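You operate a simulated robot arm through the tools that you are given. There is no shell and no other tool. Be economical: measure what you need, move in short steps, check, and stop when the job is done.

You are at the controls of a simulated two-armed robot. One attempt, no reset.

TASK
Open the belts drawer, put the blue carton with the largest size on its label from the inside of the belts drawer on the third board from the top of the side rack, then shut the drawer. Shut the relays drawer. Put one of the teal cartons from the packing table on the top of the drawer cabinet. Press the tape deck play key two times. Switch the middle test bench switch off. Take the red wiping pad on the mat beside the bench amplifier and put it away on the third board from the top of the corner rack. Put the blue wiping pad on the green platter mat. Press the bench disc player skip key two times. Put the green wiping pad on the test bench away on the spares shelf. Push the feet drawer shut. Put the blue brush on top of the gold disc player. Take the pale green cloth and put it on the fourth board from the bottom of the corner rack. Take the grey wiping pad and leave it on the purple counter mat. Do these in any order.

Only the result counts: the job must be done as asked and must still hold three seconds after the hand-in. Knocking over, shifting, dropping, spilling or breaking anything else fails it. Flat cloth is picked up by pressing the open fingertips on it (5 to 10 N) and closing them slowly along it; thin cloth reads only 2 to 8 mm in the jaws.

THE ROBOT
Two 6-joint arms with two-finger parallel grippers on one trunk, on a base that drives. Base frame: it is fixed to the floor where the robot stands at the start and does not move with it; the origin is under the middle of the robot, x ahead of it, y to its left, z up. Units: mm, degrees, N and s.
The left shoulder is at the start at [280, 185, 894], the right one opposite. With the tool pointing down near the work surface each hand reaches from about 160 to 820 mm from the robot's upright axis, wherever it stands, measured 20 degrees to its own side. Places, roughly: belts drawer [800, 100, 400]; bench disc player skip key [-1300, 300, 900]; blue brush (5x3x14 cm) [-4600, 1600, 900]; blue carton [1000, 250, 250]; blue wiping pad (10x6x5 cm) [-2300, -100, 800]; feet drawer [500, 500, 400]; fourth board of the corner rack [-3100, -2900, 1300]; gold disc player [-1750, -2500, 1750]; green platter mat [-4400, -2400, 800]; green wiping pad (10x6x5 cm) [-700, 200, 800]; grey wiping pad (10x6x5 cm) [-2500, -200, 800]; middle test bench switch [-2300, -400, 900]; pale green cloth (22x15x5 cm) [-3500, -700, 800]; purple counter mat (23x20 cm) [-520, 3900, 940]; red wiping pad (7x9x4 cm) [-2400, -300, 800]; relays drawer [400, 500, 600]; spares shelf (116x24 cm) [-520, 4820, 1120]; tape deck play key [-1300, -700, 900]; teal carton [0, -1750, 750]; third board of the corner rack [-3100, -2900, 900]; third board of the side rack [400, 1900, 900]; top of the drawer cabinet [800, 400, 1000]. Payload 1.57 kg a hand.
The tool frame of a hand sits at the grasp point between the pads (the TCP): z along the fingers, y along the line on which they close. The tips reach 30 mm beyond it. Largest opening 80 mm; finger width 17, thickness 12; the body of the gripper, 40 by 82 mm, starts 80 mm behind the TCP.
Orientation is told as [roll, pitch, yaw] about the base's x, y, z axes, in that order, counted from this pose: with the fingers straight down and closing along the base's y, the tool's x points along the base's -x, its y along +y and its z along -z.

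THE INTERFACE
- The arms move only by the tool arm_command. It takes "left_motion", "right_motion" or both (then of equal length, played together; a hand with none holds still); each is a list of rows, each an object (a shift or turn left out is 0, a gripper value left out holds the last) with "offset": the shift along the tool's x, y, z in cm, a list of three; "angular": the turn, a rotation vector about the tool's x, y, z in degrees, a list of three; "claw": the opening in per cent of the stroke, from 0 (shut) to 100 (fully open). In form: [{"offset": [dx, dy, dz], "angular": [rx, ry, rz], "claw": claw}, ...]. A call has 1 to 8 rows; each row shifts and turns the commanded pose from where the row before left it, along the tool's axes as they then stand. Each row takes 0.2 s and may step no farther than 50 mm and 8.6 degrees from the row before; otherwise, or with a gripper value out of range, the whole call is refused. A pose out of reach is approached as far as the arm can. The call stops where the force on the tool passes 40 N (or 10 N more than at its start, if that is more) or the arm is blocked; 0.2 s more then pass. Each finger travels about 153 mm/s and halts on what it meets, pressing with about 35 N; the grip force reading is that of the motor and also rises with nothing between the fingers. The clock runs only during rows and for 0.2 s after the last one: add rows that do not move to give the fingers time. It gives the time, the measured TCP pose, the force on the tool (base axes), the opening and the grip force at its end, in the units of the frame above (readings bear some noise), with the torque about the TCP (base axes, N m) and any sound that the robot's microphone picked up.
- Cameras (640 x 400 px; columns grow to the right, rows downward): "scene" is now at [193.9, 72.6, 1335.7]; the picture's right is [0.91, -0.41, 0.00], its down [-0.30, -0.67, -0.68] and it looks along [0.28, 0.62, -0.73] (base axes); focal length 214 px, centre (320, 200). "left" rides on the left gripper at [72, 7, -122] in its tool frame; the picture's right is [-0.09, 1.00, 0.00], its down [-0.84, -0.08, -0.54] and it looks along [-0.54, -0.05, 0.84] (tool axes); focal length 238 px, centre (320, 200). "right" rides on the right gripper at [72, -7, -122] in its tool frame; the picture's right is [0.09, 1.00, 0.00], its down [-0.84, 0.08, -0.54] and it looks along [-0.54, 0.05, 0.84] (tool axes); focal length 238 px, centre (320, 200).
- camera(camera): a new picture of that camera. The clock stands still meanwhile.
- move_column(by): slides the trunk up (or, below 0, down) by that many mm; the arms and the scene camera ride with it, the base frame stays. It gives what a move gives, with no picture.
- roll_base(legs): drives the robot by 1 to 6 legs, each [ahead, turn to the left] in mm and degrees, along the robot's own axes; the way and the turn of a leg run together, so that a leg with both is an arc; at most 1500 mm and 180 degrees a leg. The arms and the cameras ride along, it lands a little off, and it stops where it bumps. It gives what a move gives.
- pan_tilt(pan, tilt): turns the head with the scene camera to pan (to the left, within 86 degrees either way) and tilt (down, from -29 to 69), counted from straight ahead of the robot. It gives what a move gives.
- locate(camera, pixels): for up to 12 pixels [column, row] of the newest picture of that camera ("zoom" is the newest enlarged one), the place [x, y, z] in the base frame of the surface seen there, good to about 3 mm. The clock stands still meanwhile.
- close_up(camera, box): a new picture of the part [left, top, right, bottom] of that camera's present view, enlarged. The clock stands still meanwhile.
- finish_job(): hands the job in; it is judged then, once.

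Go step by step. Measure first, check grasps and placings, and put right what went wrong. The budget is 371 turns and 322 pictures, counting those below and the enlarged ones. Unless the task says otherwise, let go and move clear before handing in.

The tools are called after "Call:" by a JSON object that holds its "api" and its "payload". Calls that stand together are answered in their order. arm_command: Moves the arms, as the interface text tells. Its arguments: {"type":"object","properties":{"left_motion":{"type":"array"},"right_motion":{"type":"array"}},"required":[]} The other tools are called the same way: move_column (by) slides the trunk up or down; roll_base (legs) drives the base; pan_tilt (pan, tilt) turns the head that bears the scene camera; camera (camera) takes a picture; locate (camera, pixels) gives the place of the surface under pixels of a picture; close_up (camera, box) takes an enlarged picture of a part of a camera's view; finish_job () hands the job in.

At the start:

```text
clock: 0.0
left_tool_pos: [435.4, 425.5, 1253.5]
left_tool_rot: [0.2, -0.1, -0.1]
left_contact_force: [-0.7, 0.1, 0.4]
left_wrist_torque: [-0.01, 0.05, -0.03]
left_opening: 80.0
left_grip_force: 0.1
right_tool_pos: [609.9, -0.9, 1217.6]
right_tool_rot: [-0.1, -0.1, 0.0]
right_contact_force: [-0.4, 0.2, 0.5]
right_wrist_torque: [0.03, 0.0, 0.03]
right_opening: 80.0
right_grip_force: 0.1
trunk travel left (down, up): [-589.0, 401.0]
robot x, y, heading: [-3.8, -1.9, -0.3]
head pan, tilt: [65.9, 47.1]
```

scene: 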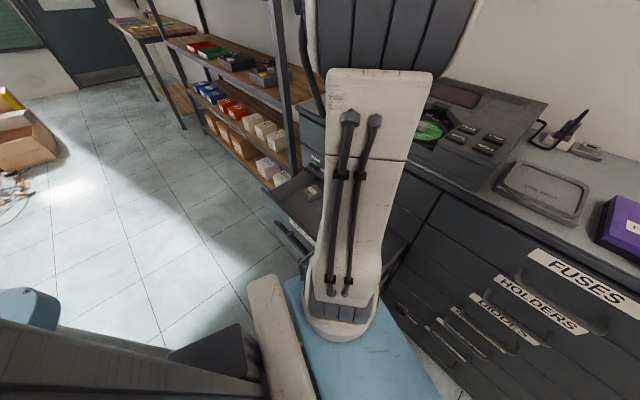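
right: 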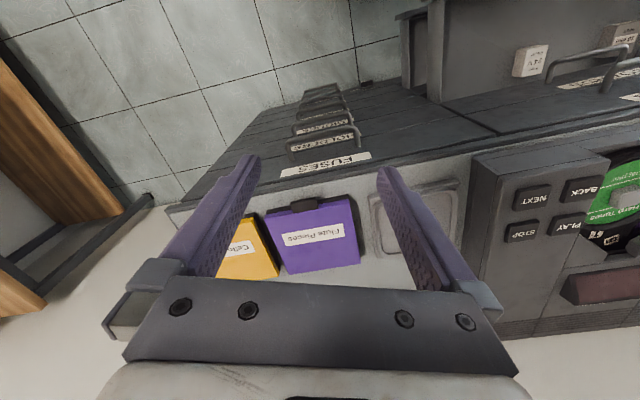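
left: 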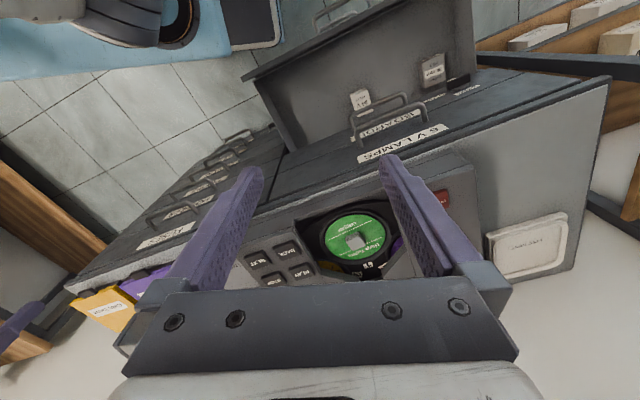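

The first pictures show the drawer cabinet ahead with open drawers; I will look straight ahead with the scene camera.

Call:
{"api": "pan_tilt", "payload": {"pan": 20, "tilt": 50}}

Call:
{"api": "camera", "payload": {"camera": "scene"}}

```text
clock: 1.1
left_tool_pos: [435.3, 424.7, 1254.7]
left_tool_rot: [0.2, 0.0, 0.0]
left_contact_force: [0.4, 0.8, -0.3]
left_wrist_torque: [-0.02, -0.01, -0.01]
left_opening: 79.9
left_grip_force: 0.0
right_tool_pos: [607.8, -1.9, 1217.3]
right_tool_rot: [0.0, 0.1, 0.0]
right_contact_force: [0.2, 0.0, -0.3]
right_wrist_torque: [0.02, 0.02, 0.01]
right_opening: 79.9
right_grip_force: 0.1
trunk travel left (down, up): [-589.0, 401.0]
robot x, y, heading: [-0.8, -2.6, 0.3]
head pan, tilt: [20.0, 50.0]
```

```text
318 pictures are left
```

scene: 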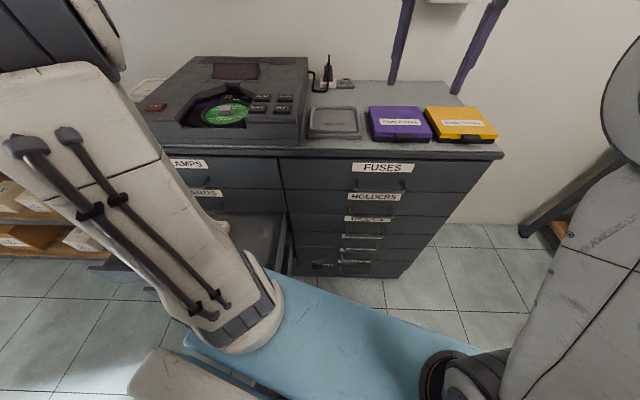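

Call:
{"api": "close_up", "payload": {"camera": "scene", "box": [160, 140, 480, 290]}}

Call:
{"api": "camera", "payload": {"camera": "left"}}

Call:
{"api": "camera", "payload": {"camera": "right"}}

```text
2.00 times, centred on (320, 215) of scene
```

zoom: 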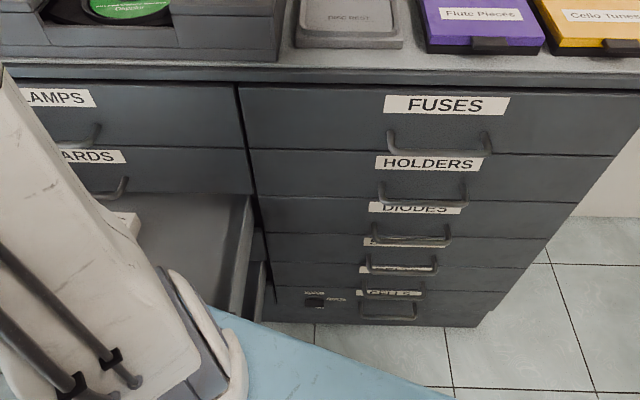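

```text
316 pictures are left
```

left: 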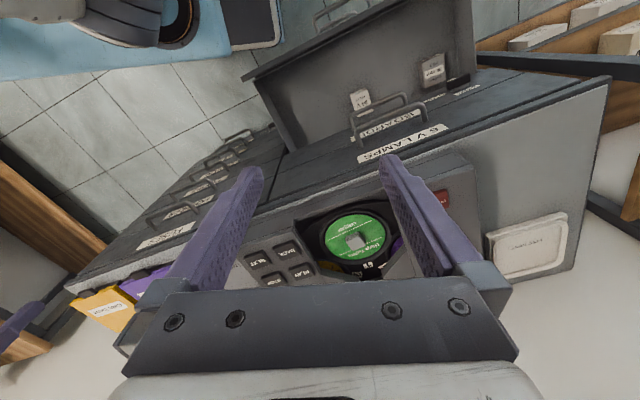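

```text
315 pictures are left
```

right: 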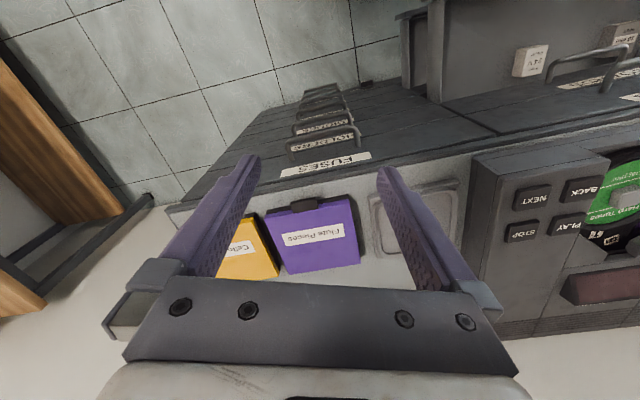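

Call:
{"api": "locate", "payload": {"camera": "zoom", "pixels": [[438, 150], [430, 204], [420, 244], [405, 272], [390, 297], [314, 300], [250, 84], [390, 318], [590, 88], [260, 310], [190, 230], [420, 305]]}}

Call:
{"api": "close_up", "payload": {"camera": "scene", "box": [280, 210, 400, 285]}}

```text
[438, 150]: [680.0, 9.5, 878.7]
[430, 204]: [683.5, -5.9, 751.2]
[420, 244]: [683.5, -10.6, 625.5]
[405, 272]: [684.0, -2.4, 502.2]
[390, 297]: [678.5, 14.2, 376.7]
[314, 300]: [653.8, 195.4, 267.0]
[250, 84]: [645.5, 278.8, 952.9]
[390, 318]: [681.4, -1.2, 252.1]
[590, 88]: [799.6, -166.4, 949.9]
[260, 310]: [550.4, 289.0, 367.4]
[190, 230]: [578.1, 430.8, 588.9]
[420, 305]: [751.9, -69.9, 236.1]
```

```text
5.33 times, centred on (340, 248) of scene
```

zoom: 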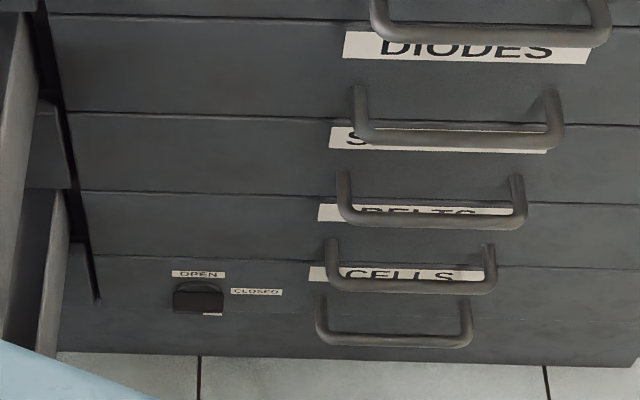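

Call:
{"api": "locate", "payload": {"camera": "left", "pixels": [[245, 78], [385, 8], [330, 120], [360, 100], [433, 70], [390, 100], [440, 130], [330, 15], [300, 90], [470, 40]]}}

Call:
{"api": "close_up", "payload": {"camera": "left", "box": [200, 0, 500, 180]}}

```text
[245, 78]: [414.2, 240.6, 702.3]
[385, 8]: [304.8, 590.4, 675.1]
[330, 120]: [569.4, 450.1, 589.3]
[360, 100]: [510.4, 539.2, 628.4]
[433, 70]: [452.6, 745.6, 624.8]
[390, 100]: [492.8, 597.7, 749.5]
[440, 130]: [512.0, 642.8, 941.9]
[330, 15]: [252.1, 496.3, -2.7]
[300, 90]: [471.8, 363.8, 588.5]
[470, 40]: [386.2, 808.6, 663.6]
```

```text
2.13 times, centred on (350, 90) of left
```

zoom: 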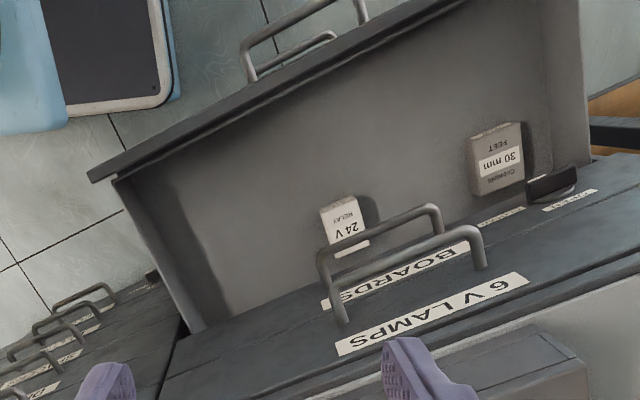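

Call:
{"api": "locate", "payload": {"camera": "left", "pixels": [[100, 50], [200, 60], [270, 40], [320, 25], [345, 5], [325, 12]]}}

Call:
{"api": "locate", "payload": {"camera": "scene", "pixels": [[290, 280], [350, 300], [420, 320], [460, 345], [275, 265], [200, 340], [105, 268], [330, 350]]}}

Call:
{"api": "pan_tilt", "payload": {"pan": 86, "tilt": 40}}

Call:
{"api": "camera", "payload": {"camera": "scene"}}

```text
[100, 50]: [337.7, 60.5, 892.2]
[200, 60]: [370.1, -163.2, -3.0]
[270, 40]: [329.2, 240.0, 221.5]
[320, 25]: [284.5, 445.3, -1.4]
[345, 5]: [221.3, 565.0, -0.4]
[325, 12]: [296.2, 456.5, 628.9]
```

```text
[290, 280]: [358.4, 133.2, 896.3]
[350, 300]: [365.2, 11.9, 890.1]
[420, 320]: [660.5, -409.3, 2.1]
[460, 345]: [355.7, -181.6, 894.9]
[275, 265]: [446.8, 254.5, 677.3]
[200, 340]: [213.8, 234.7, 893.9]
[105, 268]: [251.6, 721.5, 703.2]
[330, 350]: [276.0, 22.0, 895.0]
```

```text
clock: 2.5
left_tool_pos: [434.8, 425.9, 1253.8]
left_tool_rot: [0.1, -0.1, 0.0]
left_contact_force: [0.4, -0.2, -0.3]
left_wrist_torque: [-0.01, -0.02, -0.01]
left_opening: 80.1
left_grip_force: 0.0
right_tool_pos: [608.6, -2.1, 1217.1]
right_tool_rot: [0.0, 0.1, -0.1]
right_contact_force: [0.4, 0.3, -0.3]
right_wrist_torque: [0.01, 0.03, -0.01]
right_opening: 80.0
right_grip_force: 0.0
trunk travel left (down, up): [-589.0, 401.0]
robot x, y, heading: [-0.5, -0.8, 0.2]
head pan, tilt: [85.9, 40.0]
```

```text
312 pictures are left
```

scene: 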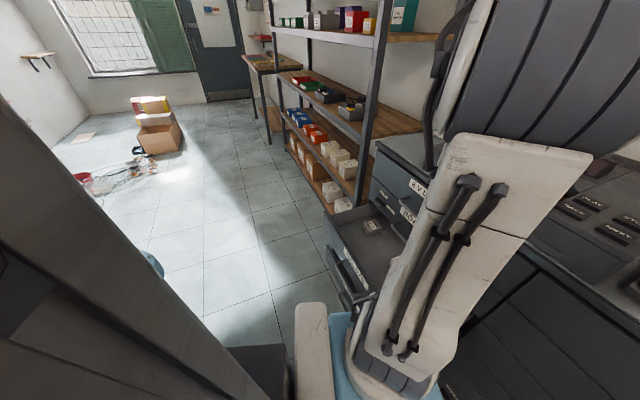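

I'll turn left 90° in place to survey what is behind the robot.

Call:
{"api": "roll_base", "payload": {"legs": [[0, 90]]}}

Call:
{"api": "pan_tilt", "payload": {"pan": 70, "tilt": 30}}

Call:
{"api": "camera", "payload": {"camera": "scene"}}

Call:
{"api": "pan_tilt", "payload": {"pan": 0, "tilt": 25}}

Call:
{"api": "camera", "payload": {"camera": "scene"}}

```text
clock: 6.8
left_tool_pos: [-431.8, 429.0, 1254.1]
left_tool_rot: [0.3, -0.1, 90.8]
left_contact_force: [-0.6, 0.5, -0.1]
left_wrist_torque: [-0.01, -0.01, 0.02]
left_opening: 80.1
left_grip_force: 0.1
right_tool_pos: [-6.7, 609.1, 1216.9]
right_tool_rot: [0.0, 0.0, 90.9]
right_contact_force: [-0.6, 0.7, -0.4]
right_wrist_torque: [0.0, -0.01, 0.0]
right_opening: 80.5
right_grip_force: 0.1
trunk travel left (down, up): [-589.0, 401.0]
robot x, y, heading: [1.7, -1.9, 90.8]
head pan, tilt: [85.9, 40.0]
```

```text
clock: 7.5
left_tool_pos: [-430.8, 429.8, 1254.7]
left_tool_rot: [0.3, -0.1, 90.8]
left_contact_force: [-0.8, -0.1, 0.5]
left_wrist_torque: [-0.02, -0.02, -0.02]
left_opening: 80.0
left_grip_force: 0.0
right_tool_pos: [-7.6, 608.0, 1216.9]
right_tool_rot: [0.0, 0.0, 90.8]
right_contact_force: [-0.1, -0.3, 0.0]
right_wrist_torque: [-0.02, 0.0, -0.02]
right_opening: 80.2
right_grip_force: 0.2
trunk travel left (down, up): [-589.0, 401.0]
robot x, y, heading: [-0.3, 1.0, 90.7]
head pan, tilt: [70.0, 30.0]
```

```text
311 pictures are left
```

scene: 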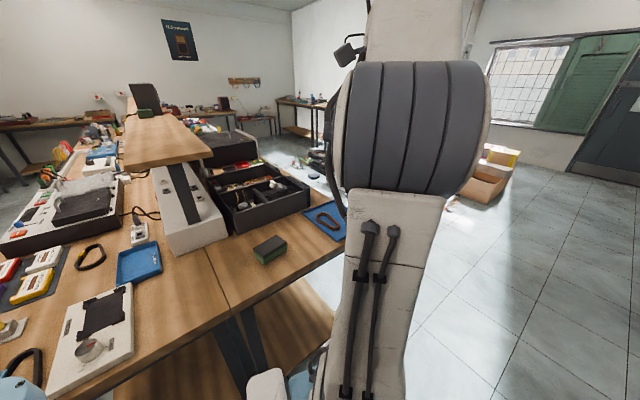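

```text
clock: 8.9
left_tool_pos: [-431.7, 428.8, 1252.7]
left_tool_rot: [0.2, -0.1, 90.8]
left_contact_force: [-0.2, -0.3, 0.4]
left_wrist_torque: [0.03, 0.0, -0.04]
left_opening: 80.0
left_grip_force: 0.0
right_tool_pos: [-5.8, 608.5, 1216.9]
right_tool_rot: [0.0, 0.0, 90.8]
right_contact_force: [-0.6, -0.2, 0.8]
right_wrist_torque: [0.05, 0.0, -0.02]
right_opening: 80.0
right_grip_force: 0.1
trunk travel left (down, up): [-589.0, 401.0]
robot x, y, heading: [1.8, 0.6, 90.9]
head pan, tilt: [0.0, 25.0]
```

```text
310 pictures are left
```

scene: 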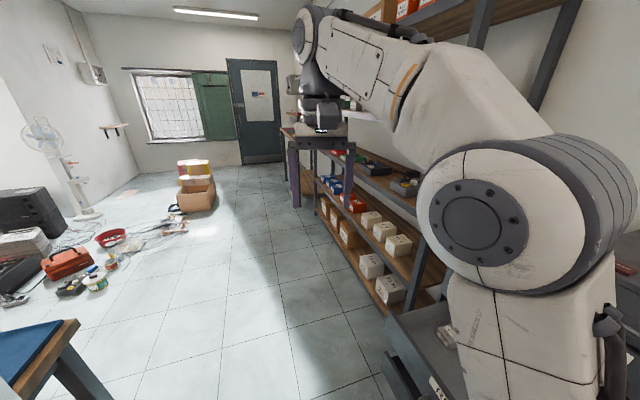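

Call:
{"api": "pan_tilt", "payload": {"pan": 86, "tilt": 40}}

Call:
{"api": "camera", "payload": {"camera": "scene"}}

Call:
{"api": "locate", "payload": {"camera": "scene", "pixels": [[150, 380], [250, 330], [330, 260], [200, 200], [100, 200], [40, 150], [20, 300], [300, 300]]}}

```text
clock: 10.6
left_tool_pos: [-431.4, 429.0, 1253.7]
left_tool_rot: [0.1, -0.1, 90.8]
left_contact_force: [0.2, -0.1, -0.1]
left_wrist_torque: [0.01, 0.01, 0.01]
left_opening: 80.0
left_grip_force: 0.0
right_tool_pos: [-6.5, 609.6, 1217.1]
right_tool_rot: [0.0, 0.0, 90.8]
right_contact_force: [-0.3, 0.0, -1.1]
right_wrist_torque: [-0.02, -0.01, -0.01]
right_opening: 80.1
right_grip_force: 0.1
trunk travel left (down, up): [-589.0, 401.0]
robot x, y, heading: [2.5, -0.8, 90.5]
head pan, tilt: [85.9, 40.0]
```

```text
309 pictures are left
```

scene: 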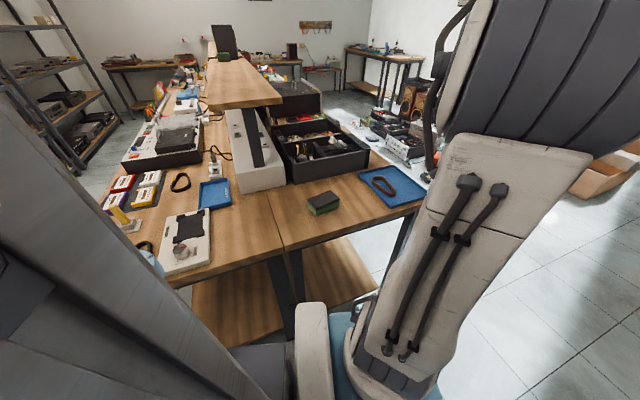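

```text
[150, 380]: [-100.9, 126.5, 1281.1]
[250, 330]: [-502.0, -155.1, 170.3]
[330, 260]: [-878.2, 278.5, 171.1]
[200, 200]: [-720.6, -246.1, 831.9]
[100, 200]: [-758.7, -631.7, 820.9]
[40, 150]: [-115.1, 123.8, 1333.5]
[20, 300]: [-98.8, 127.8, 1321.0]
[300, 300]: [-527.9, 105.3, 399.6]
```

Call:
{"api": "locate", "payload": {"camera": "scene", "pixels": [[325, 205], [290, 245], [420, 203], [190, 283], [265, 348], [275, 245]]}}

Call:
{"api": "roll_base", "payload": {"legs": [[0, -71.5]]}}

Call:
{"api": "camera", "payload": {"camera": "left"}}

```text
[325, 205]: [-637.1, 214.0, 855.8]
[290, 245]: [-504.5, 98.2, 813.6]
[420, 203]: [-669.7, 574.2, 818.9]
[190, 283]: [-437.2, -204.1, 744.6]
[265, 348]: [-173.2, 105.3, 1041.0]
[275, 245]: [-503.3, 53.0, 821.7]
```

```text
clock: 14.1
left_tool_pos: [270.3, 546.8, 1254.5]
left_tool_rot: [0.2, -0.1, 19.3]
left_contact_force: [-1.5, 0.1, 0.3]
left_wrist_torque: [0.01, 0.01, 0.02]
left_opening: 80.2
left_grip_force: 0.1
right_tool_pos: [575.7, 199.8, 1217.0]
right_tool_rot: [0.1, 0.0, 19.2]
right_contact_force: [-0.5, -0.1, -0.2]
right_wrist_torque: [-0.05, 0.0, 0.07]
right_opening: 80.0
right_grip_force: 0.0
trunk travel left (down, up): [-589.0, 401.0]
robot x, y, heading: [1.6, -2.5, 19.1]
head pan, tilt: [85.9, 40.0]
```

```text
308 pictures are left
```

left: 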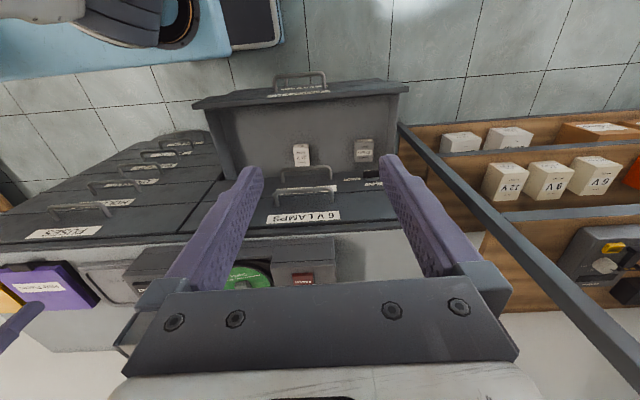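

Call:
{"api": "locate", "payload": {"camera": "left", "pixels": [[195, 105], [408, 88], [300, 75], [280, 92], [300, 100], [325, 168], [300, 190], [300, 88], [345, 92], [300, 165]]}}

Call:
{"api": "close_up", "payload": {"camera": "left", "box": [180, 60, 430, 230]}}

```text
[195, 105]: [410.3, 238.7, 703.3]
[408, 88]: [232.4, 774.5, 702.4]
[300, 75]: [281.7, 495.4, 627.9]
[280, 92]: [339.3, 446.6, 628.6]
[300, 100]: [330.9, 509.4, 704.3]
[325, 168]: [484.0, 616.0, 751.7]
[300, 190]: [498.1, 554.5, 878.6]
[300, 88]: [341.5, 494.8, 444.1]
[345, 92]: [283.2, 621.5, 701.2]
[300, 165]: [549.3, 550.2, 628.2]
```

```text
2.35 times, centred on (305, 145) of left
```

zoom: 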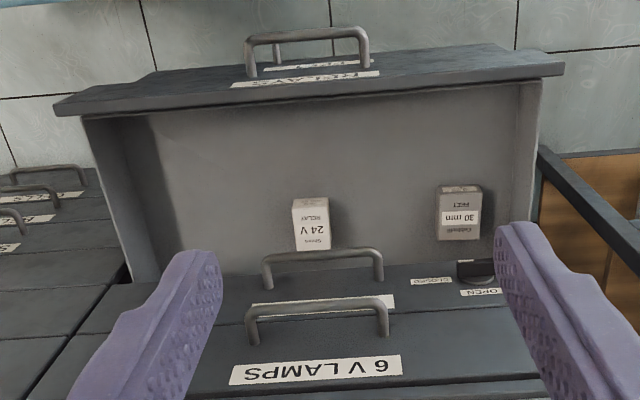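

The relays handle bar is at about [282,495,628]; I'll tilt the left tool forward 35° and lower it in front of that handle, to push it in.

Call:
{"api": "arm_command", "payload": {"left_motion": [{"angular": [0, -7, 0], "claw": 0}, {"angular": [0, -7, 0]}, {"angular": [0, -7, 0]}, {"angular": [0, -7, 0]}, {"angular": [0, -7, 0]}, {"offset": [3.1, -0.6, 3.5]}, {"offset": [3.1, -0.6, 3.5]}, {"offset": [3.1, -0.6, 3.5]}]}}

Call:
{"api": "arm_command", "payload": {"left_motion": [{"offset": [3.1, -0.6, 3.5]}, {"offset": [3.1, -0.6, 3.5]}, {"offset": [3.1, -0.6, 3.5]}, {"offset": [3.1, -0.6, 3.5]}, {"offset": [3.1, -0.6, 3.5]}, {"offset": [3.1, -0.6, 3.5]}]}}

Call:
{"api": "camera", "payload": {"camera": "left"}}

```text
clock: 15.8
left_tool_pos: [259.8, 526.3, 1113.5]
left_tool_rot: [0.1, -35.1, 19.2]
left_contact_force: [0.9, 0.3, -0.3]
left_wrist_torque: [-0.01, 0.01, 0.0]
left_opening: 0.1
left_grip_force: 21.5
right_tool_pos: [575.8, 200.7, 1217.8]
right_tool_rot: [0.0, 0.0, 19.3]
right_contact_force: [0.2, -0.5, 0.5]
right_wrist_torque: [-0.01, 0.02, 0.03]
right_opening: 80.0
right_grip_force: 0.1
trunk travel left (down, up): [-589.0, 401.0]
robot x, y, heading: [0.1, -0.9, 19.3]
head pan, tilt: [85.9, 40.0]
```

```text
clock: 17.2
left_tool_pos: [222.2, 530.3, 855.5]
left_tool_rot: [0.0, -35.0, 19.2]
left_contact_force: [0.1, -0.6, -1.2]
left_wrist_torque: [0.01, 0.0, 0.01]
left_opening: 0.0
left_grip_force: 21.1
left hand out of reach, approached as far as the arm can: row 4, 5, 6
right_tool_pos: [575.1, 199.4, 1217.1]
right_tool_rot: [0.0, 0.0, 19.2]
right_contact_force: [0.3, 0.4, 0.2]
right_wrist_torque: [0.02, 0.07, 0.0]
right_opening: 80.0
right_grip_force: 0.0
trunk travel left (down, up): [-589.0, 401.0]
robot x, y, heading: [0.9, -4.2, 19.5]
head pan, tilt: [85.9, 40.0]
```

```text
306 pictures are left
```

left: 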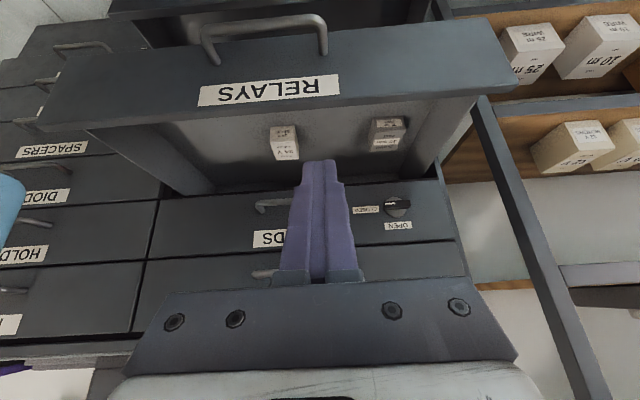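

Call:
{"api": "move_column", "payload": {"by": -210}}

Call:
{"api": "camera", "payload": {"camera": "left"}}

```text
clock: 19.5
left_tool_pos: [220.9, 529.6, 645.6]
left_tool_rot: [0.0, -35.1, 19.1]
left_contact_force: [-0.4, 0.1, -0.2]
left_wrist_torque: [-0.03, -0.01, -0.06]
left_opening: 0.0
left_grip_force: 21.2
right_tool_pos: [575.8, 199.4, 1006.7]
right_tool_rot: [0.0, 0.0, 19.3]
right_contact_force: [0.0, 0.0, 0.0]
right_wrist_torque: [0.05, 0.02, -0.02]
right_opening: 79.9
right_grip_force: 0.1
trunk travel left (down, up): [-379.0, 611.0]
robot x, y, heading: [4.1, -0.5, 19.4]
head pan, tilt: [85.9, 40.0]
```

```text
305 pictures are left
```

left: 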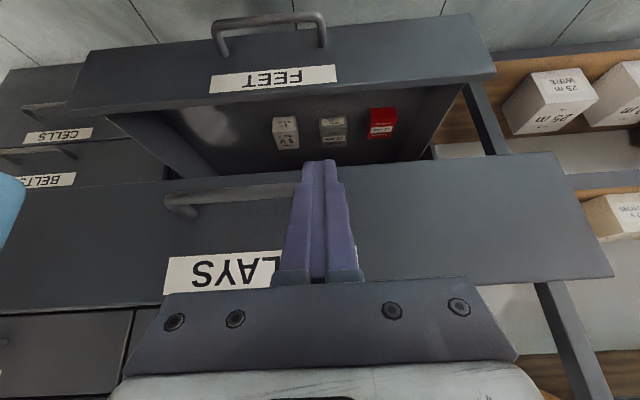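

Call:
{"api": "arm_command", "payload": {"left_motion": [{"offset": [0, -4.8, 0]}, {"offset": [-3.28, 0, 2.3]}, {"offset": [-3.28, 0, 2.3]}, {"offset": [-3.28, 0, 2.3]}, {"offset": [-3.28, 0, 2.3]}, {"offset": [-3.28, 0, 2.3]}]}}

Call:
{"api": "camera", "payload": {"camera": "left"}}

```text
clock: 20.9
left_tool_pos: [406.0, 593.3, 652.0]
left_tool_rot: [0.0, -35.2, 19.3]
left_contact_force: [-0.2, 0.7, 0.3]
left_wrist_torque: [-0.02, -0.02, -0.03]
left_opening: 0.0
left_grip_force: 21.3
left hand out of reach, approached as far as the arm can: row 1
right_tool_pos: [574.9, 199.1, 1006.8]
right_tool_rot: [0.0, 0.0, 19.3]
right_contact_force: [-0.1, 0.3, 0.7]
right_wrist_torque: [0.03, -0.05, 0.0]
right_opening: 79.8
right_grip_force: 0.1
trunk travel left (down, up): [-379.0, 611.0]
robot x, y, heading: [-0.5, 1.1, 19.2]
head pan, tilt: [85.9, 40.0]
```

```text
304 pictures are left
```

left: 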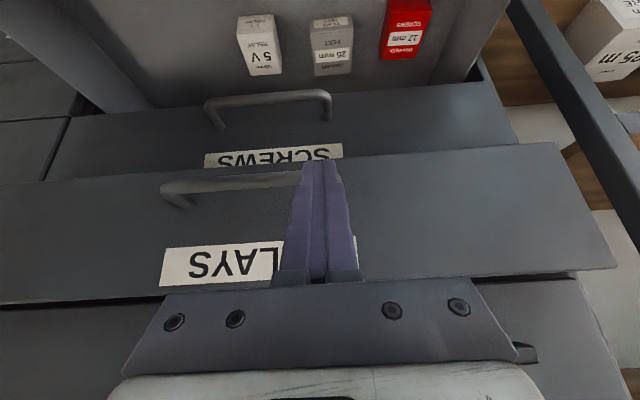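

Call:
{"api": "arm_command", "payload": {"left_motion": [{"offset": [-2.46, -1.5, 1.72]}, {"offset": [-1.64, 0, 1.15]}, {"offset": [-0.82, 0, 0.57]}, {"offset": [-0.82, 0, 0.57]}, {"offset": [-0.82, 0, 0.57]}]}}

Call:
{"api": "camera", "payload": {"camera": "left"}}

```text
clock: 21.8
left_tool_pos: [468.1, 595.2, 653.8]
left_tool_rot: [0.1, -34.7, 19.2]
left_contact_force: [-14.7, -13.8, 21.6]
left_wrist_torque: [-0.28, 0.06, -0.16]
left_opening: 0.0
left_grip_force: 21.3
right_tool_pos: [574.0, 199.8, 1008.7]
right_tool_rot: [0.0, -0.1, 19.3]
right_contact_force: [0.0, 0.9, -0.7]
right_wrist_torque: [0.0, -0.01, 0.01]
right_opening: 80.1
right_grip_force: 0.0
trunk travel left (down, up): [-379.0, 611.0]
robot x, y, heading: [-3.1, 1.4, 19.3]
head pan, tilt: [85.9, 40.0]
stopped in row 4 (left hand): the force on the tool passed its limit at 56 N (the readings are from after the stop); the commanded pose is now the measured one
```

```text
303 pictures are left
```

left: 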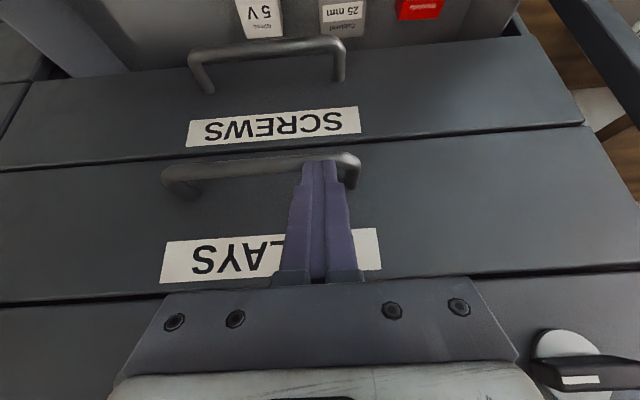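

Call:
{"api": "locate", "payload": {"camera": "left", "pixels": [[480, 120], [480, 150], [480, 265], [480, 285], [80, 150], [80, 180]]}}

Call:
{"api": "arm_command", "payload": {"left_motion": [{"offset": [3.28, 0, -2.3]}, {"offset": [4, 0, -2.9]}, {"offset": [4, 0, -2.9]}, {"offset": [4, 0, -2.9]}]}}

Call:
{"api": "camera", "payload": {"camera": "left"}}

```text
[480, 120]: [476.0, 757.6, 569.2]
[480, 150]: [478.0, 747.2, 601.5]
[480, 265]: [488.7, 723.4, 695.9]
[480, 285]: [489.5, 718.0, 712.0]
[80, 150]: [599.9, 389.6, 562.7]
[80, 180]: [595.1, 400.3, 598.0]
```

```text
clock: 22.8
left_tool_pos: [290.0, 547.2, 656.7]
left_tool_rot: [-0.2, -34.6, 19.2]
left_contact_force: [-0.6, 0.7, -0.9]
left_wrist_torque: [-0.01, -0.04, 0.0]
left_opening: 0.2
left_grip_force: 21.6
left hand out of reach, approached as far as the arm can: row 4
right_tool_pos: [575.2, 199.2, 1007.5]
right_tool_rot: [0.1, -0.1, 19.4]
right_contact_force: [0.2, -0.2, 0.0]
right_wrist_torque: [0.0, -0.01, 0.01]
right_opening: 79.9
right_grip_force: 0.0
trunk travel left (down, up): [-379.0, 611.0]
robot x, y, heading: [-2.3, -2.1, 19.1]
head pan, tilt: [85.9, 40.0]
```

```text
302 pictures are left
```

left: 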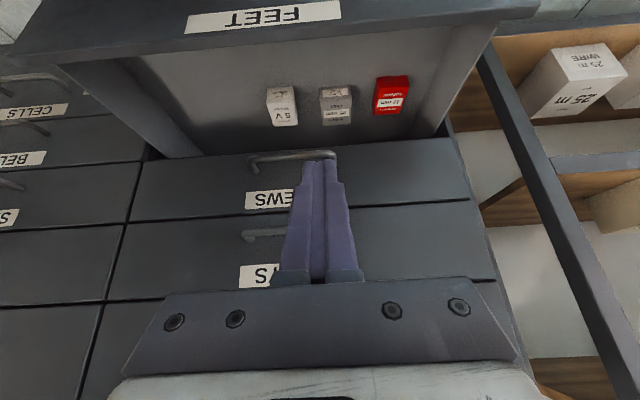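

Call:
{"api": "arm_command", "payload": {"left_motion": [{"offset": [3.28, 0, -2.3]}, {"offset": [2, 0, -1.4]}, {}, {}], "right_motion": [{"offset": [5, 0, 0]}, {"offset": [5, 0, 0]}, {"offset": [5, 0, 0]}, {"offset": [5, 0, 0]}]}}

Call:
{"api": "camera", "payload": {"camera": "left"}}

Call:
{"api": "locate", "payload": {"camera": "left", "pixels": [[240, 40], [330, 30], [300, 5], [245, 5], [100, 55], [500, 10]]}}

```text
clock: 23.8
left_tool_pos: [227.4, 530.2, 659.2]
left_tool_rot: [0.1, -34.6, 19.1]
left_contact_force: [-0.2, 0.2, 0.0]
left_wrist_torque: [-0.01, -0.01, 0.01]
left_opening: 0.2
left_grip_force: 21.5
left hand out of reach, approached as far as the arm can: row 1
right_tool_pos: [385.7, 133.6, 1006.2]
right_tool_rot: [0.0, -0.1, 19.2]
right_contact_force: [0.0, -0.6, -0.2]
right_wrist_torque: [-0.01, -0.03, -0.01]
right_opening: 80.1
right_grip_force: 0.0
trunk travel left (down, up): [-379.0, 611.0]
robot x, y, heading: [2.4, -1.8, 19.6]
head pan, tilt: [85.9, 40.0]
```

```text
301 pictures are left
```

left: 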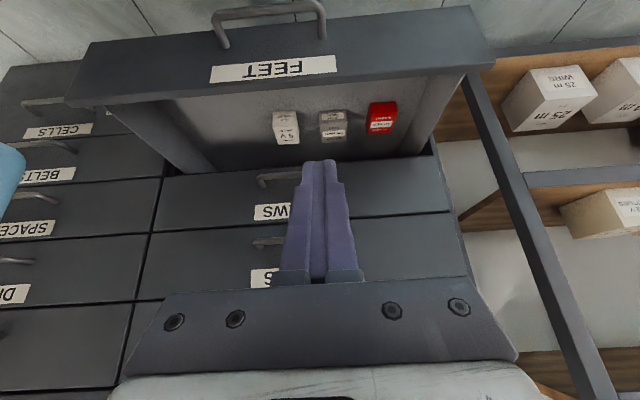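

```text
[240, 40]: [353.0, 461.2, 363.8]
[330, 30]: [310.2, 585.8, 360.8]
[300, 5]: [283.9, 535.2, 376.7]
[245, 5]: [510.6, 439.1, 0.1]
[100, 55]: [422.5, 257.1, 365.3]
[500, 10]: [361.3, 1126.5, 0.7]
```

Call:
{"api": "move_column", "payload": {"by": -265}}

Call:
{"api": "arm_command", "payload": {"left_motion": [{"offset": [-3.28, 0, 2.3]}, {"offset": [-3.28, -3, 2.3]}, {"offset": [-3.28, 0, 2.3]}, {"offset": [-3.28, 0, 2.3]}, {"offset": [-3.28, 0, 2.3]}]}}

Call:
{"api": "camera", "payload": {"camera": "left"}}

```text
clock: 26.5
left_tool_pos: [227.5, 529.7, 394.3]
left_tool_rot: [0.1, -34.7, 19.2]
left_contact_force: [0.3, 0.6, -1.1]
left_wrist_torque: [-0.04, -0.01, 0.03]
left_opening: 0.1
left_grip_force: 21.0
right_tool_pos: [386.9, 133.8, 741.1]
right_tool_rot: [0.0, 0.1, 19.2]
right_contact_force: [0.6, -0.7, 1.0]
right_wrist_torque: [-0.03, -0.01, 0.04]
right_opening: 80.1
right_grip_force: 0.2
trunk travel left (down, up): [-114.0, 876.0]
robot x, y, heading: [-2.3, -0.1, 19.2]
head pan, tilt: [85.9, 40.0]
```

```text
clock: 27.7
left_tool_pos: [425.6, 587.9, 397.7]
left_tool_rot: [0.1, -34.6, 19.4]
left_contact_force: [0.3, -0.4, -0.1]
left_wrist_torque: [-0.04, 0.03, -0.03]
left_opening: 0.0
left_grip_force: 21.6
left hand out of reach, approached as far as the arm can: row 2
right_tool_pos: [387.3, 133.9, 742.4]
right_tool_rot: [0.0, 0.0, 19.2]
right_contact_force: [0.1, -0.6, -0.9]
right_wrist_torque: [-0.03, -0.04, 0.02]
right_opening: 79.9
right_grip_force: 0.0
trunk travel left (down, up): [-114.0, 876.0]
robot x, y, heading: [0.4, 0.3, 19.4]
head pan, tilt: [85.9, 40.0]
```

```text
300 pictures are left
```

left: 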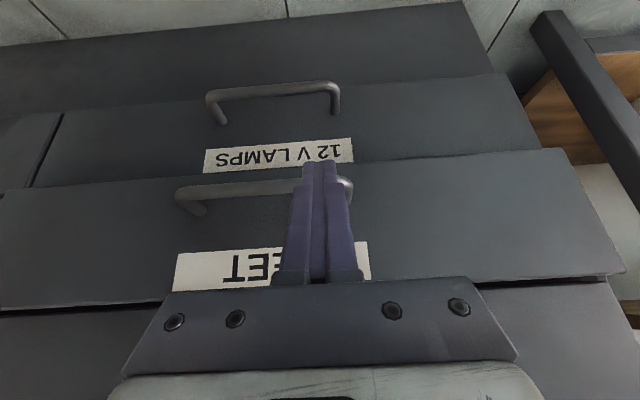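

Call:
{"api": "arm_command", "payload": {"left_motion": [{"offset": [-1.64, 0, 1.15]}, {"offset": [-0.82, 0, 0.57]}, {"offset": [-0.82, 0, 0.57]}, {"offset": [-0.82, 0, 0.57]}, {"offset": [-0.82, 0, 0.57]}]}}

Call:
{"api": "camera", "payload": {"camera": "left"}}

Call:
{"api": "locate", "payload": {"camera": "left", "pixels": [[480, 120], [480, 150], [450, 260], [480, 290], [80, 150], [80, 180]]}}

```text
clock: 28.6
left_tool_pos: [460.1, 598.6, 398.3]
left_tool_rot: [0.1, -34.5, 19.2]
left_contact_force: [-11.4, -8.9, 16.0]
left_wrist_torque: [-0.14, -0.09, -0.1]
left_opening: 0.0
left_grip_force: 21.0
right_tool_pos: [385.4, 134.3, 742.5]
right_tool_rot: [-0.1, -0.2, 19.4]
right_contact_force: [-0.4, 0.5, -0.7]
right_wrist_torque: [-0.02, 0.0, 0.0]
right_opening: 80.2
right_grip_force: 0.0
trunk travel left (down, up): [-114.0, 876.0]
robot x, y, heading: [-0.4, 1.9, 19.5]
head pan, tilt: [85.9, 40.0]
stopped in row 4 (left hand): the force on the tool passed its limit at 58 N (the readings are from after the stop); the commanded pose is now the measured one
```

```text
299 pictures are left
```

left: 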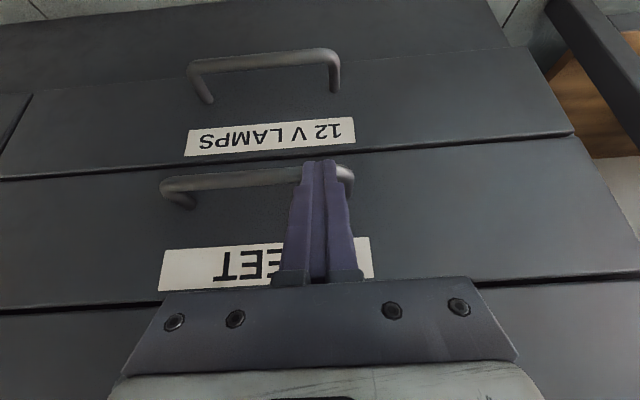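

```text
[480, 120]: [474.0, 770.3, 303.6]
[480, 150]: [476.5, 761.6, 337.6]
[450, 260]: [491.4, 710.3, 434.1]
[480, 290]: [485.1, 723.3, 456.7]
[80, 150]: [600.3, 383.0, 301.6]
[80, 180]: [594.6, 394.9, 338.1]
```

Call:
{"api": "arm_command", "payload": {"left_motion": [{"offset": [3.28, 0, -2.3]}, {"offset": [3.28, 0, -2.3]}, {"offset": [3.28, 0, -2.3]}, {"offset": [3.28, 0, -2.3]}, {"offset": [2.4, 0, -1.7]}], "right_motion": [{"angular": [0, -8, 0], "claw": 0}, {"angular": [0, -8, 0]}, {"angular": [0, -8, 0]}, {"angular": [0, -8, 0]}, {"angular": [0, -8, 0]}]}}

Call:
{"api": "arm_command", "payload": {"right_motion": [{"offset": [0.99, -2.56, 4.0]}, {"offset": [0.99, -2.56, 4.0]}, {"offset": [0.99, -2.56, 4.0]}, {"offset": [0.99, -2.56, 4.0]}, {"offset": [0.99, -2.56, 4.0]}, {"offset": [0.99, -2.56, 4.0]}, {"offset": [0.99, -2.56, 4.0]}, {"offset": [0.99, -2.56, 4.0]}]}}

Call:
{"api": "camera", "payload": {"camera": "right"}}

```text
clock: 29.8
left_tool_pos: [278.9, 543.2, 401.1]
left_tool_rot: [0.0, -34.4, 19.1]
left_contact_force: [-0.3, 0.0, -0.7]
left_wrist_torque: [0.01, -0.03, 0.0]
left_opening: 0.2
left_grip_force: 20.6
left hand out of reach, approached as far as the arm can: row 5
right_tool_pos: [384.1, 163.7, 755.3]
right_tool_rot: [0.3, -39.8, 18.0]
right_contact_force: [0.5, 0.4, 0.7]
right_wrist_torque: [0.0, -0.01, 0.0]
right_opening: 0.1
right_grip_force: 21.7
right hand out of reach, approached as far as the arm can: row 2, 3, 4, 5
trunk travel left (down, up): [-114.0, 876.0]
robot x, y, heading: [0.4, -0.4, 19.4]
head pan, tilt: [85.9, 40.0]
```

```text
clock: 31.6
left_tool_pos: [279.3, 544.3, 401.3]
left_tool_rot: [0.0, -34.4, 19.2]
left_contact_force: [-0.3, -0.5, 0.6]
left_wrist_torque: [0.02, 0.0, 0.01]
left_opening: 0.1
left_grip_force: 20.8
right_tool_pos: [582.1, 139.6, 476.1]
right_tool_rot: [0.0, -39.8, 19.3]
right_contact_force: [0.2, 0.0, 0.5]
right_wrist_torque: [0.01, 0.02, -0.02]
right_opening: 0.0
right_grip_force: 20.8
right hand out of reach, approached as far as the arm can: row 1, 2, 3, 4, 5, 7, 8
trunk travel left (down, up): [-114.0, 876.0]
robot x, y, heading: [-1.2, 0.5, 19.4]
head pan, tilt: [85.9, 40.0]
```

```text
298 pictures are left
```

right: 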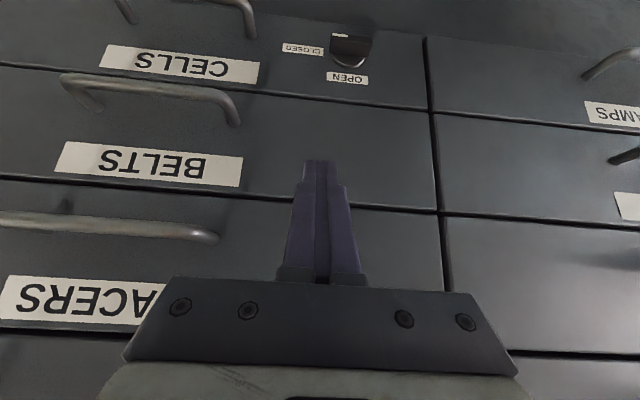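

Call:
{"api": "locate", "payload": {"camera": "right", "pixels": [[150, 88], [80, 95], [235, 115], [60, 225], [210, 237], [150, 120], [250, 150]]}}

Call:
{"api": "arm_command", "payload": {"right_motion": [{"offset": [0, -4, 0]}, {"offset": [0, -4, 0]}, {"offset": [0, -4, 0]}, {"offset": [0, -3, 0]}]}}

Call:
{"api": "camera", "payload": {"camera": "right"}}

```text
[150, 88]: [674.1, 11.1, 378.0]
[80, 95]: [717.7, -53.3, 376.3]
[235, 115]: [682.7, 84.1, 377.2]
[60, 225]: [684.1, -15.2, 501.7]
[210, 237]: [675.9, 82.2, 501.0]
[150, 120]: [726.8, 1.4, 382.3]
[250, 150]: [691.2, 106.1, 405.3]
```

```text
clock: 32.6
left_tool_pos: [279.6, 544.5, 400.0]
left_tool_rot: [0.0, -34.4, 19.2]
left_contact_force: [-0.1, -0.7, 0.3]
left_wrist_torque: [0.01, -0.01, -0.03]
left_opening: 0.0
left_grip_force: 21.5
right_tool_pos: [653.8, 12.8, 495.9]
right_tool_rot: [0.5, -39.7, 17.8]
right_contact_force: [0.6, 1.5, -0.2]
right_wrist_torque: [-0.09, 0.01, -0.09]
right_opening: 0.2
right_grip_force: 21.7
right hand out of reach, approached as far as the arm can: row 1, 2, 3
trunk travel left (down, up): [-114.0, 876.0]
robot x, y, heading: [0.5, -1.0, 19.2]
head pan, tilt: [85.9, 40.0]
```

```text
297 pictures are left
```

right: 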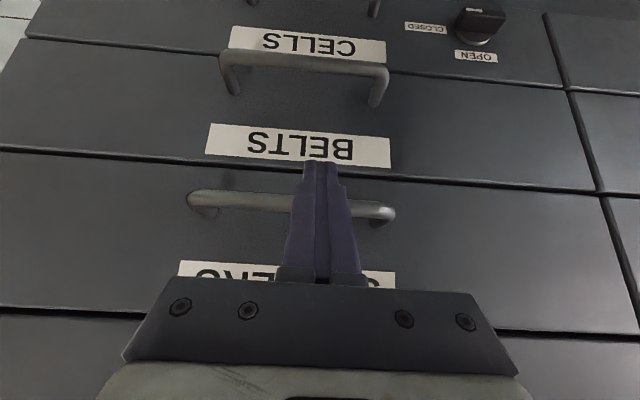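

Call:
{"api": "arm_command", "payload": {"right_motion": [{"offset": [3.83, 0, -3.2]}, {}]}}

Call:
{"api": "move_column", "payload": {"by": -70}}

Call:
{"api": "camera", "payload": {"camera": "right"}}

```text
clock: 33.2
left_tool_pos: [279.5, 542.9, 401.6]
left_tool_rot: [0.0, -34.3, 19.3]
left_contact_force: [0.5, -0.7, 0.2]
left_wrist_torque: [0.01, 0.02, -0.04]
left_opening: 0.0
left_grip_force: 20.8
right_tool_pos: [640.1, 7.8, 514.0]
right_tool_rot: [0.0, -39.8, 19.4]
right_contact_force: [0.3, -0.4, -1.2]
right_wrist_torque: [0.0, 0.02, 0.03]
right_opening: 0.0
right_grip_force: 21.1
right hand out of reach, approached as far as the arm can: row 1
trunk travel left (down, up): [-114.0, 876.0]
robot x, y, heading: [1.0, -1.3, 19.3]
head pan, tilt: [85.9, 40.0]
```

```text
clock: 34.3
left_tool_pos: [280.1, 544.1, 331.4]
left_tool_rot: [-0.1, -34.3, 19.2]
left_contact_force: [-1.2, 0.3, 0.0]
left_wrist_torque: [0.0, -0.01, -0.03]
left_opening: 0.1
left_grip_force: 21.1
right_tool_pos: [639.3, 8.3, 443.8]
right_tool_rot: [0.0, -39.9, 19.3]
right_contact_force: [-1.1, 0.5, 0.0]
right_wrist_torque: [0.01, 0.0, 0.01]
right_opening: 0.1
right_grip_force: 21.2
trunk travel left (down, up): [-44.0, 946.0]
robot x, y, heading: [-2.6, 0.2, 19.5]
head pan, tilt: [85.9, 40.0]
```

```text
296 pictures are left
```

right: 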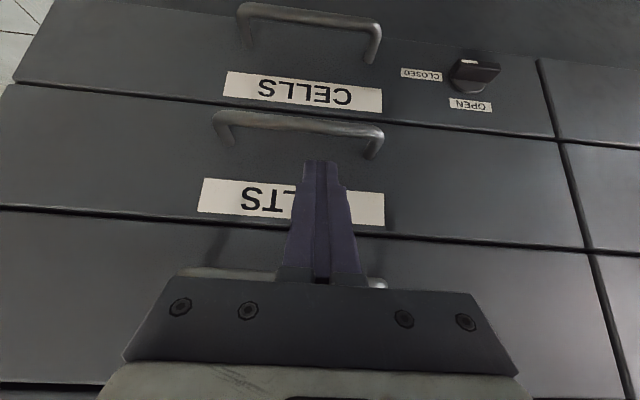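

Call:
{"api": "arm_command", "payload": {"right_motion": [{"offset": [-1.8, 0, 1.5]}, {"offset": [-1.8, 0, 1.5]}, {}]}}

Call:
{"api": "camera", "payload": {"camera": "right"}}

```text
clock: 35.1
left_tool_pos: [279.3, 544.1, 331.3]
left_tool_rot: [0.0, -34.4, 19.2]
left_contact_force: [0.0, -0.2, 0.4]
left_wrist_torque: [0.0, -0.02, -0.06]
left_opening: 0.0
left_grip_force: 21.3
right_tool_pos: [683.9, 23.1, 445.1]
right_tool_rot: [0.0, -39.9, 19.4]
right_contact_force: [-0.4, 0.1, -0.7]
right_wrist_torque: [-0.02, 0.02, -0.01]
right_opening: 0.0
right_grip_force: 21.8
trunk travel left (down, up): [-44.0, 946.0]
robot x, y, heading: [1.6, -3.6, 19.7]
head pan, tilt: [85.9, 40.0]
```

```text
295 pictures are left
```

right: 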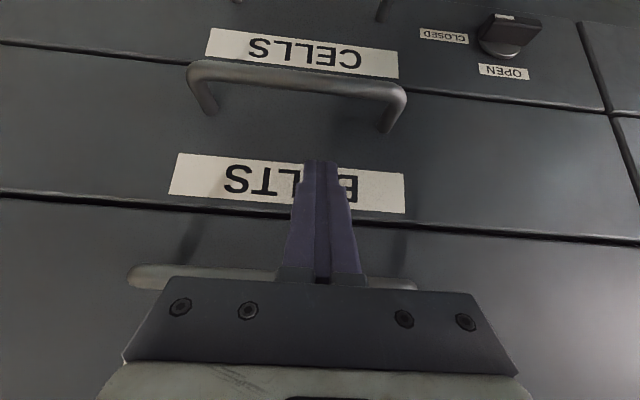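

Call:
{"api": "arm_command", "payload": {"right_motion": [{"offset": [1.6, 0, 1.9]}, {"offset": [1.6, 0, 1.9]}, {"offset": [0.64, 0, 0.77]}, {}]}}

Call:
{"api": "camera", "payload": {"camera": "right"}}

```text
clock: 36.1
left_tool_pos: [279.7, 543.6, 331.5]
left_tool_rot: [0.0, -34.3, 19.2]
left_contact_force: [-0.2, 0.7, 0.2]
left_wrist_torque: [0.01, -0.02, 0.01]
left_opening: 0.0
left_grip_force: 21.4
right_tool_pos: [680.8, 29.0, 407.2]
right_tool_rot: [1.4, -39.7, 19.3]
right_contact_force: [-0.4, 0.6, 0.2]
right_wrist_torque: [-0.01, 0.0, -0.03]
right_opening: 0.0
right_grip_force: 20.9
right hand out of reach, approached as far as the arm can: row 2, 3
trunk travel left (down, up): [-44.0, 946.0]
robot x, y, heading: [4.9, -0.6, 19.4]
head pan, tilt: [85.9, 40.0]
```

```text
294 pictures are left
```

right: 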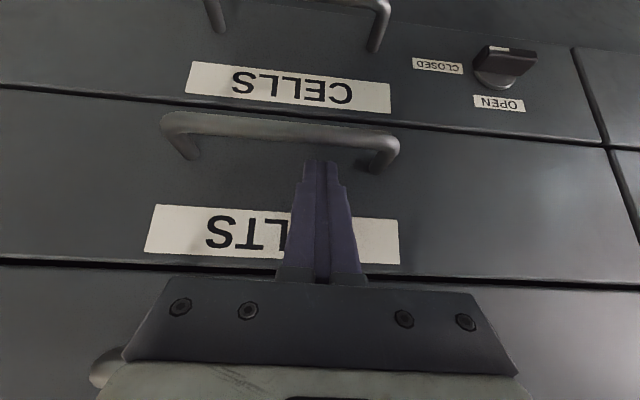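

Call:
{"api": "move_column", "payload": {"by": -38}}

Call:
{"api": "arm_command", "payload": {"right_motion": [{"offset": [1.5, 0, -1.29]}, {"offset": [1.5, 0, -1.29]}, {"offset": [1.5, 0, -1.29]}, {"offset": [1.5, 0, -1.29]}]}}

Call:
{"api": "camera", "payload": {"camera": "right"}}

```text
clock: 36.8
left_tool_pos: [279.8, 544.3, 296.0]
left_tool_rot: [0.0, -34.3, 19.3]
left_contact_force: [-0.2, 0.4, 0.5]
left_wrist_torque: [-0.01, 0.02, 0.02]
left_opening: 0.0
left_grip_force: 21.6
right_tool_pos: [685.4, 31.0, 378.7]
right_tool_rot: [1.4, -41.0, 19.3]
right_contact_force: [0.1, 2.2, 12.4]
right_wrist_torque: [-1.28, 1.94, -0.38]
right_opening: 0.2
right_grip_force: 21.1
trunk travel left (down, up): [-9.0, 981.0]
robot x, y, heading: [-0.1, -1.5, 19.1]
head pan, tilt: [85.9, 40.0]
stopped: the force on the tool passed its limit at 63 N (the readings are from after the stop); the commanded pose is now the measured one
```

```text
clock: 37.8
left_tool_pos: [279.2, 543.3, 295.3]
left_tool_rot: [0.1, -34.4, 19.3]
left_contact_force: [-1.2, 0.4, -0.3]
left_wrist_torque: [-0.03, -0.03, 0.01]
left_opening: 0.3
left_grip_force: 20.8
right_tool_pos: [645.1, 9.6, 405.1]
right_tool_rot: [1.4, -40.5, 19.3]
right_contact_force: [0.0, 0.6, 0.1]
right_wrist_torque: [0.0, 0.0, -0.03]
right_opening: 0.1
right_grip_force: 22.1
right hand out of reach, approached as far as the arm can: row 2, 3, 4
trunk travel left (down, up): [-9.0, 981.0]
robot x, y, heading: [-0.9, 1.0, 19.2]
head pan, tilt: [85.9, 40.0]
```

```text
293 pictures are left
```

right: 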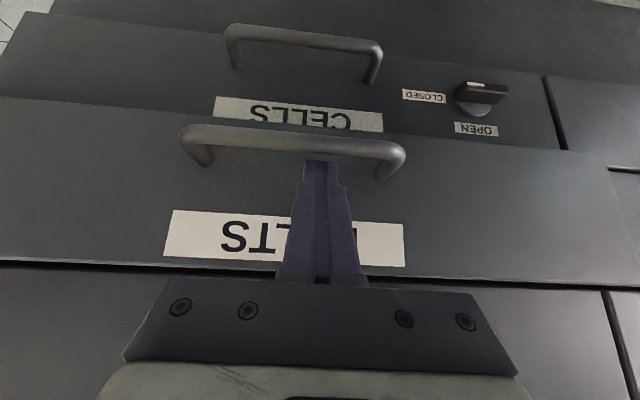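

Call:
{"api": "move_column", "payload": {"by": 50}}

Call:
{"api": "roll_base", "payload": {"legs": [[-80, 0]]}}

Call:
{"api": "camera", "payload": {"camera": "right"}}

```text
clock: 38.7
left_tool_pos: [279.3, 543.7, 346.8]
left_tool_rot: [0.0, -34.3, 19.2]
left_contact_force: [-0.1, -0.1, -0.2]
left_wrist_torque: [0.01, 0.01, 0.02]
left_opening: 0.0
left_grip_force: 21.5
right_tool_pos: [646.0, 9.5, 455.4]
right_tool_rot: [1.4, -40.6, 19.4]
right_contact_force: [1.1, -0.1, 0.0]
right_wrist_torque: [0.0, 0.01, -0.02]
right_opening: 0.0
right_grip_force: 21.3
trunk travel left (down, up): [-59.0, 931.0]
robot x, y, heading: [3.8, -0.6, 19.2]
head pan, tilt: [85.9, 40.0]
```

```text
clock: 39.7
left_tool_pos: [203.9, 517.1, 346.1]
left_tool_rot: [0.0, -34.3, 19.2]
left_contact_force: [0.0, -0.6, 0.1]
left_wrist_torque: [0.0, 0.03, 0.03]
left_opening: 0.1
left_grip_force: 21.2
right_tool_pos: [568.4, -17.8, 455.3]
right_tool_rot: [1.4, -40.5, 19.4]
right_contact_force: [-0.2, -0.1, 0.2]
right_wrist_torque: [0.01, 0.04, 0.0]
right_opening: 0.0
right_grip_force: 21.5
trunk travel left (down, up): [-59.0, 931.0]
robot x, y, heading: [-80.4, -22.9, 19.5]
head pan, tilt: [85.9, 40.0]
```

```text
292 pictures are left
```

right: 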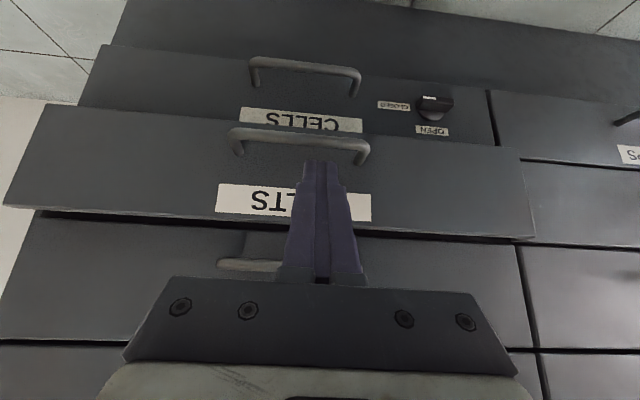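

Call:
{"api": "locate", "payload": {"camera": "right", "pixels": [[295, 140], [240, 140], [365, 155], [400, 225], [430, 175], [100, 200]]}}

```text
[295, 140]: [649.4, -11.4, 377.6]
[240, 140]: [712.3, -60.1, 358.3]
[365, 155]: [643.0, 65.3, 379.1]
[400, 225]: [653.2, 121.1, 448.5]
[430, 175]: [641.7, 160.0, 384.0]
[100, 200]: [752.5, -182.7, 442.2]
```

Call:
{"api": "arm_command", "payload": {"right_motion": [{"offset": [-3.52, 0, 2.96]}, {"offset": [-3.3, 0, 2.77]}, {"offset": [1.6, 0, 1.9]}, {"offset": [1.6, 0, 1.9]}, {"offset": [1.28, 0, 1.53]}, {}]}}

Call:
{"api": "camera", "payload": {"camera": "right"}}

```text
clock: 41.1
left_tool_pos: [202.8, 515.9, 346.2]
left_tool_rot: [0.1, -34.3, 19.2]
left_contact_force: [-0.3, 0.0, -0.3]
left_wrist_torque: [-0.02, 0.01, 0.0]
left_opening: 0.0
left_grip_force: 21.5
right_tool_pos: [651.4, 17.5, 408.1]
right_tool_rot: [1.8, -40.4, 19.3]
right_contact_force: [-0.3, -0.1, -0.5]
right_wrist_torque: [-0.03, -0.04, -0.03]
right_opening: 0.0
right_grip_force: 21.4
right hand out of reach, approached as far as the arm can: row 4, 5
trunk travel left (down, up): [-59.0, 931.0]
robot x, y, heading: [-75.9, -29.3, 18.9]
head pan, tilt: [85.9, 40.0]
```

```text
291 pictures are left
```

right: 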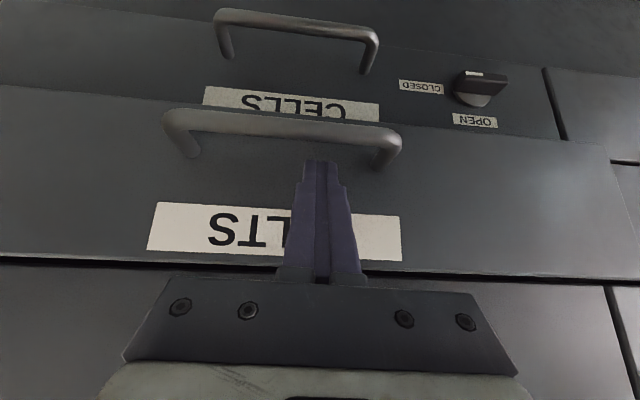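

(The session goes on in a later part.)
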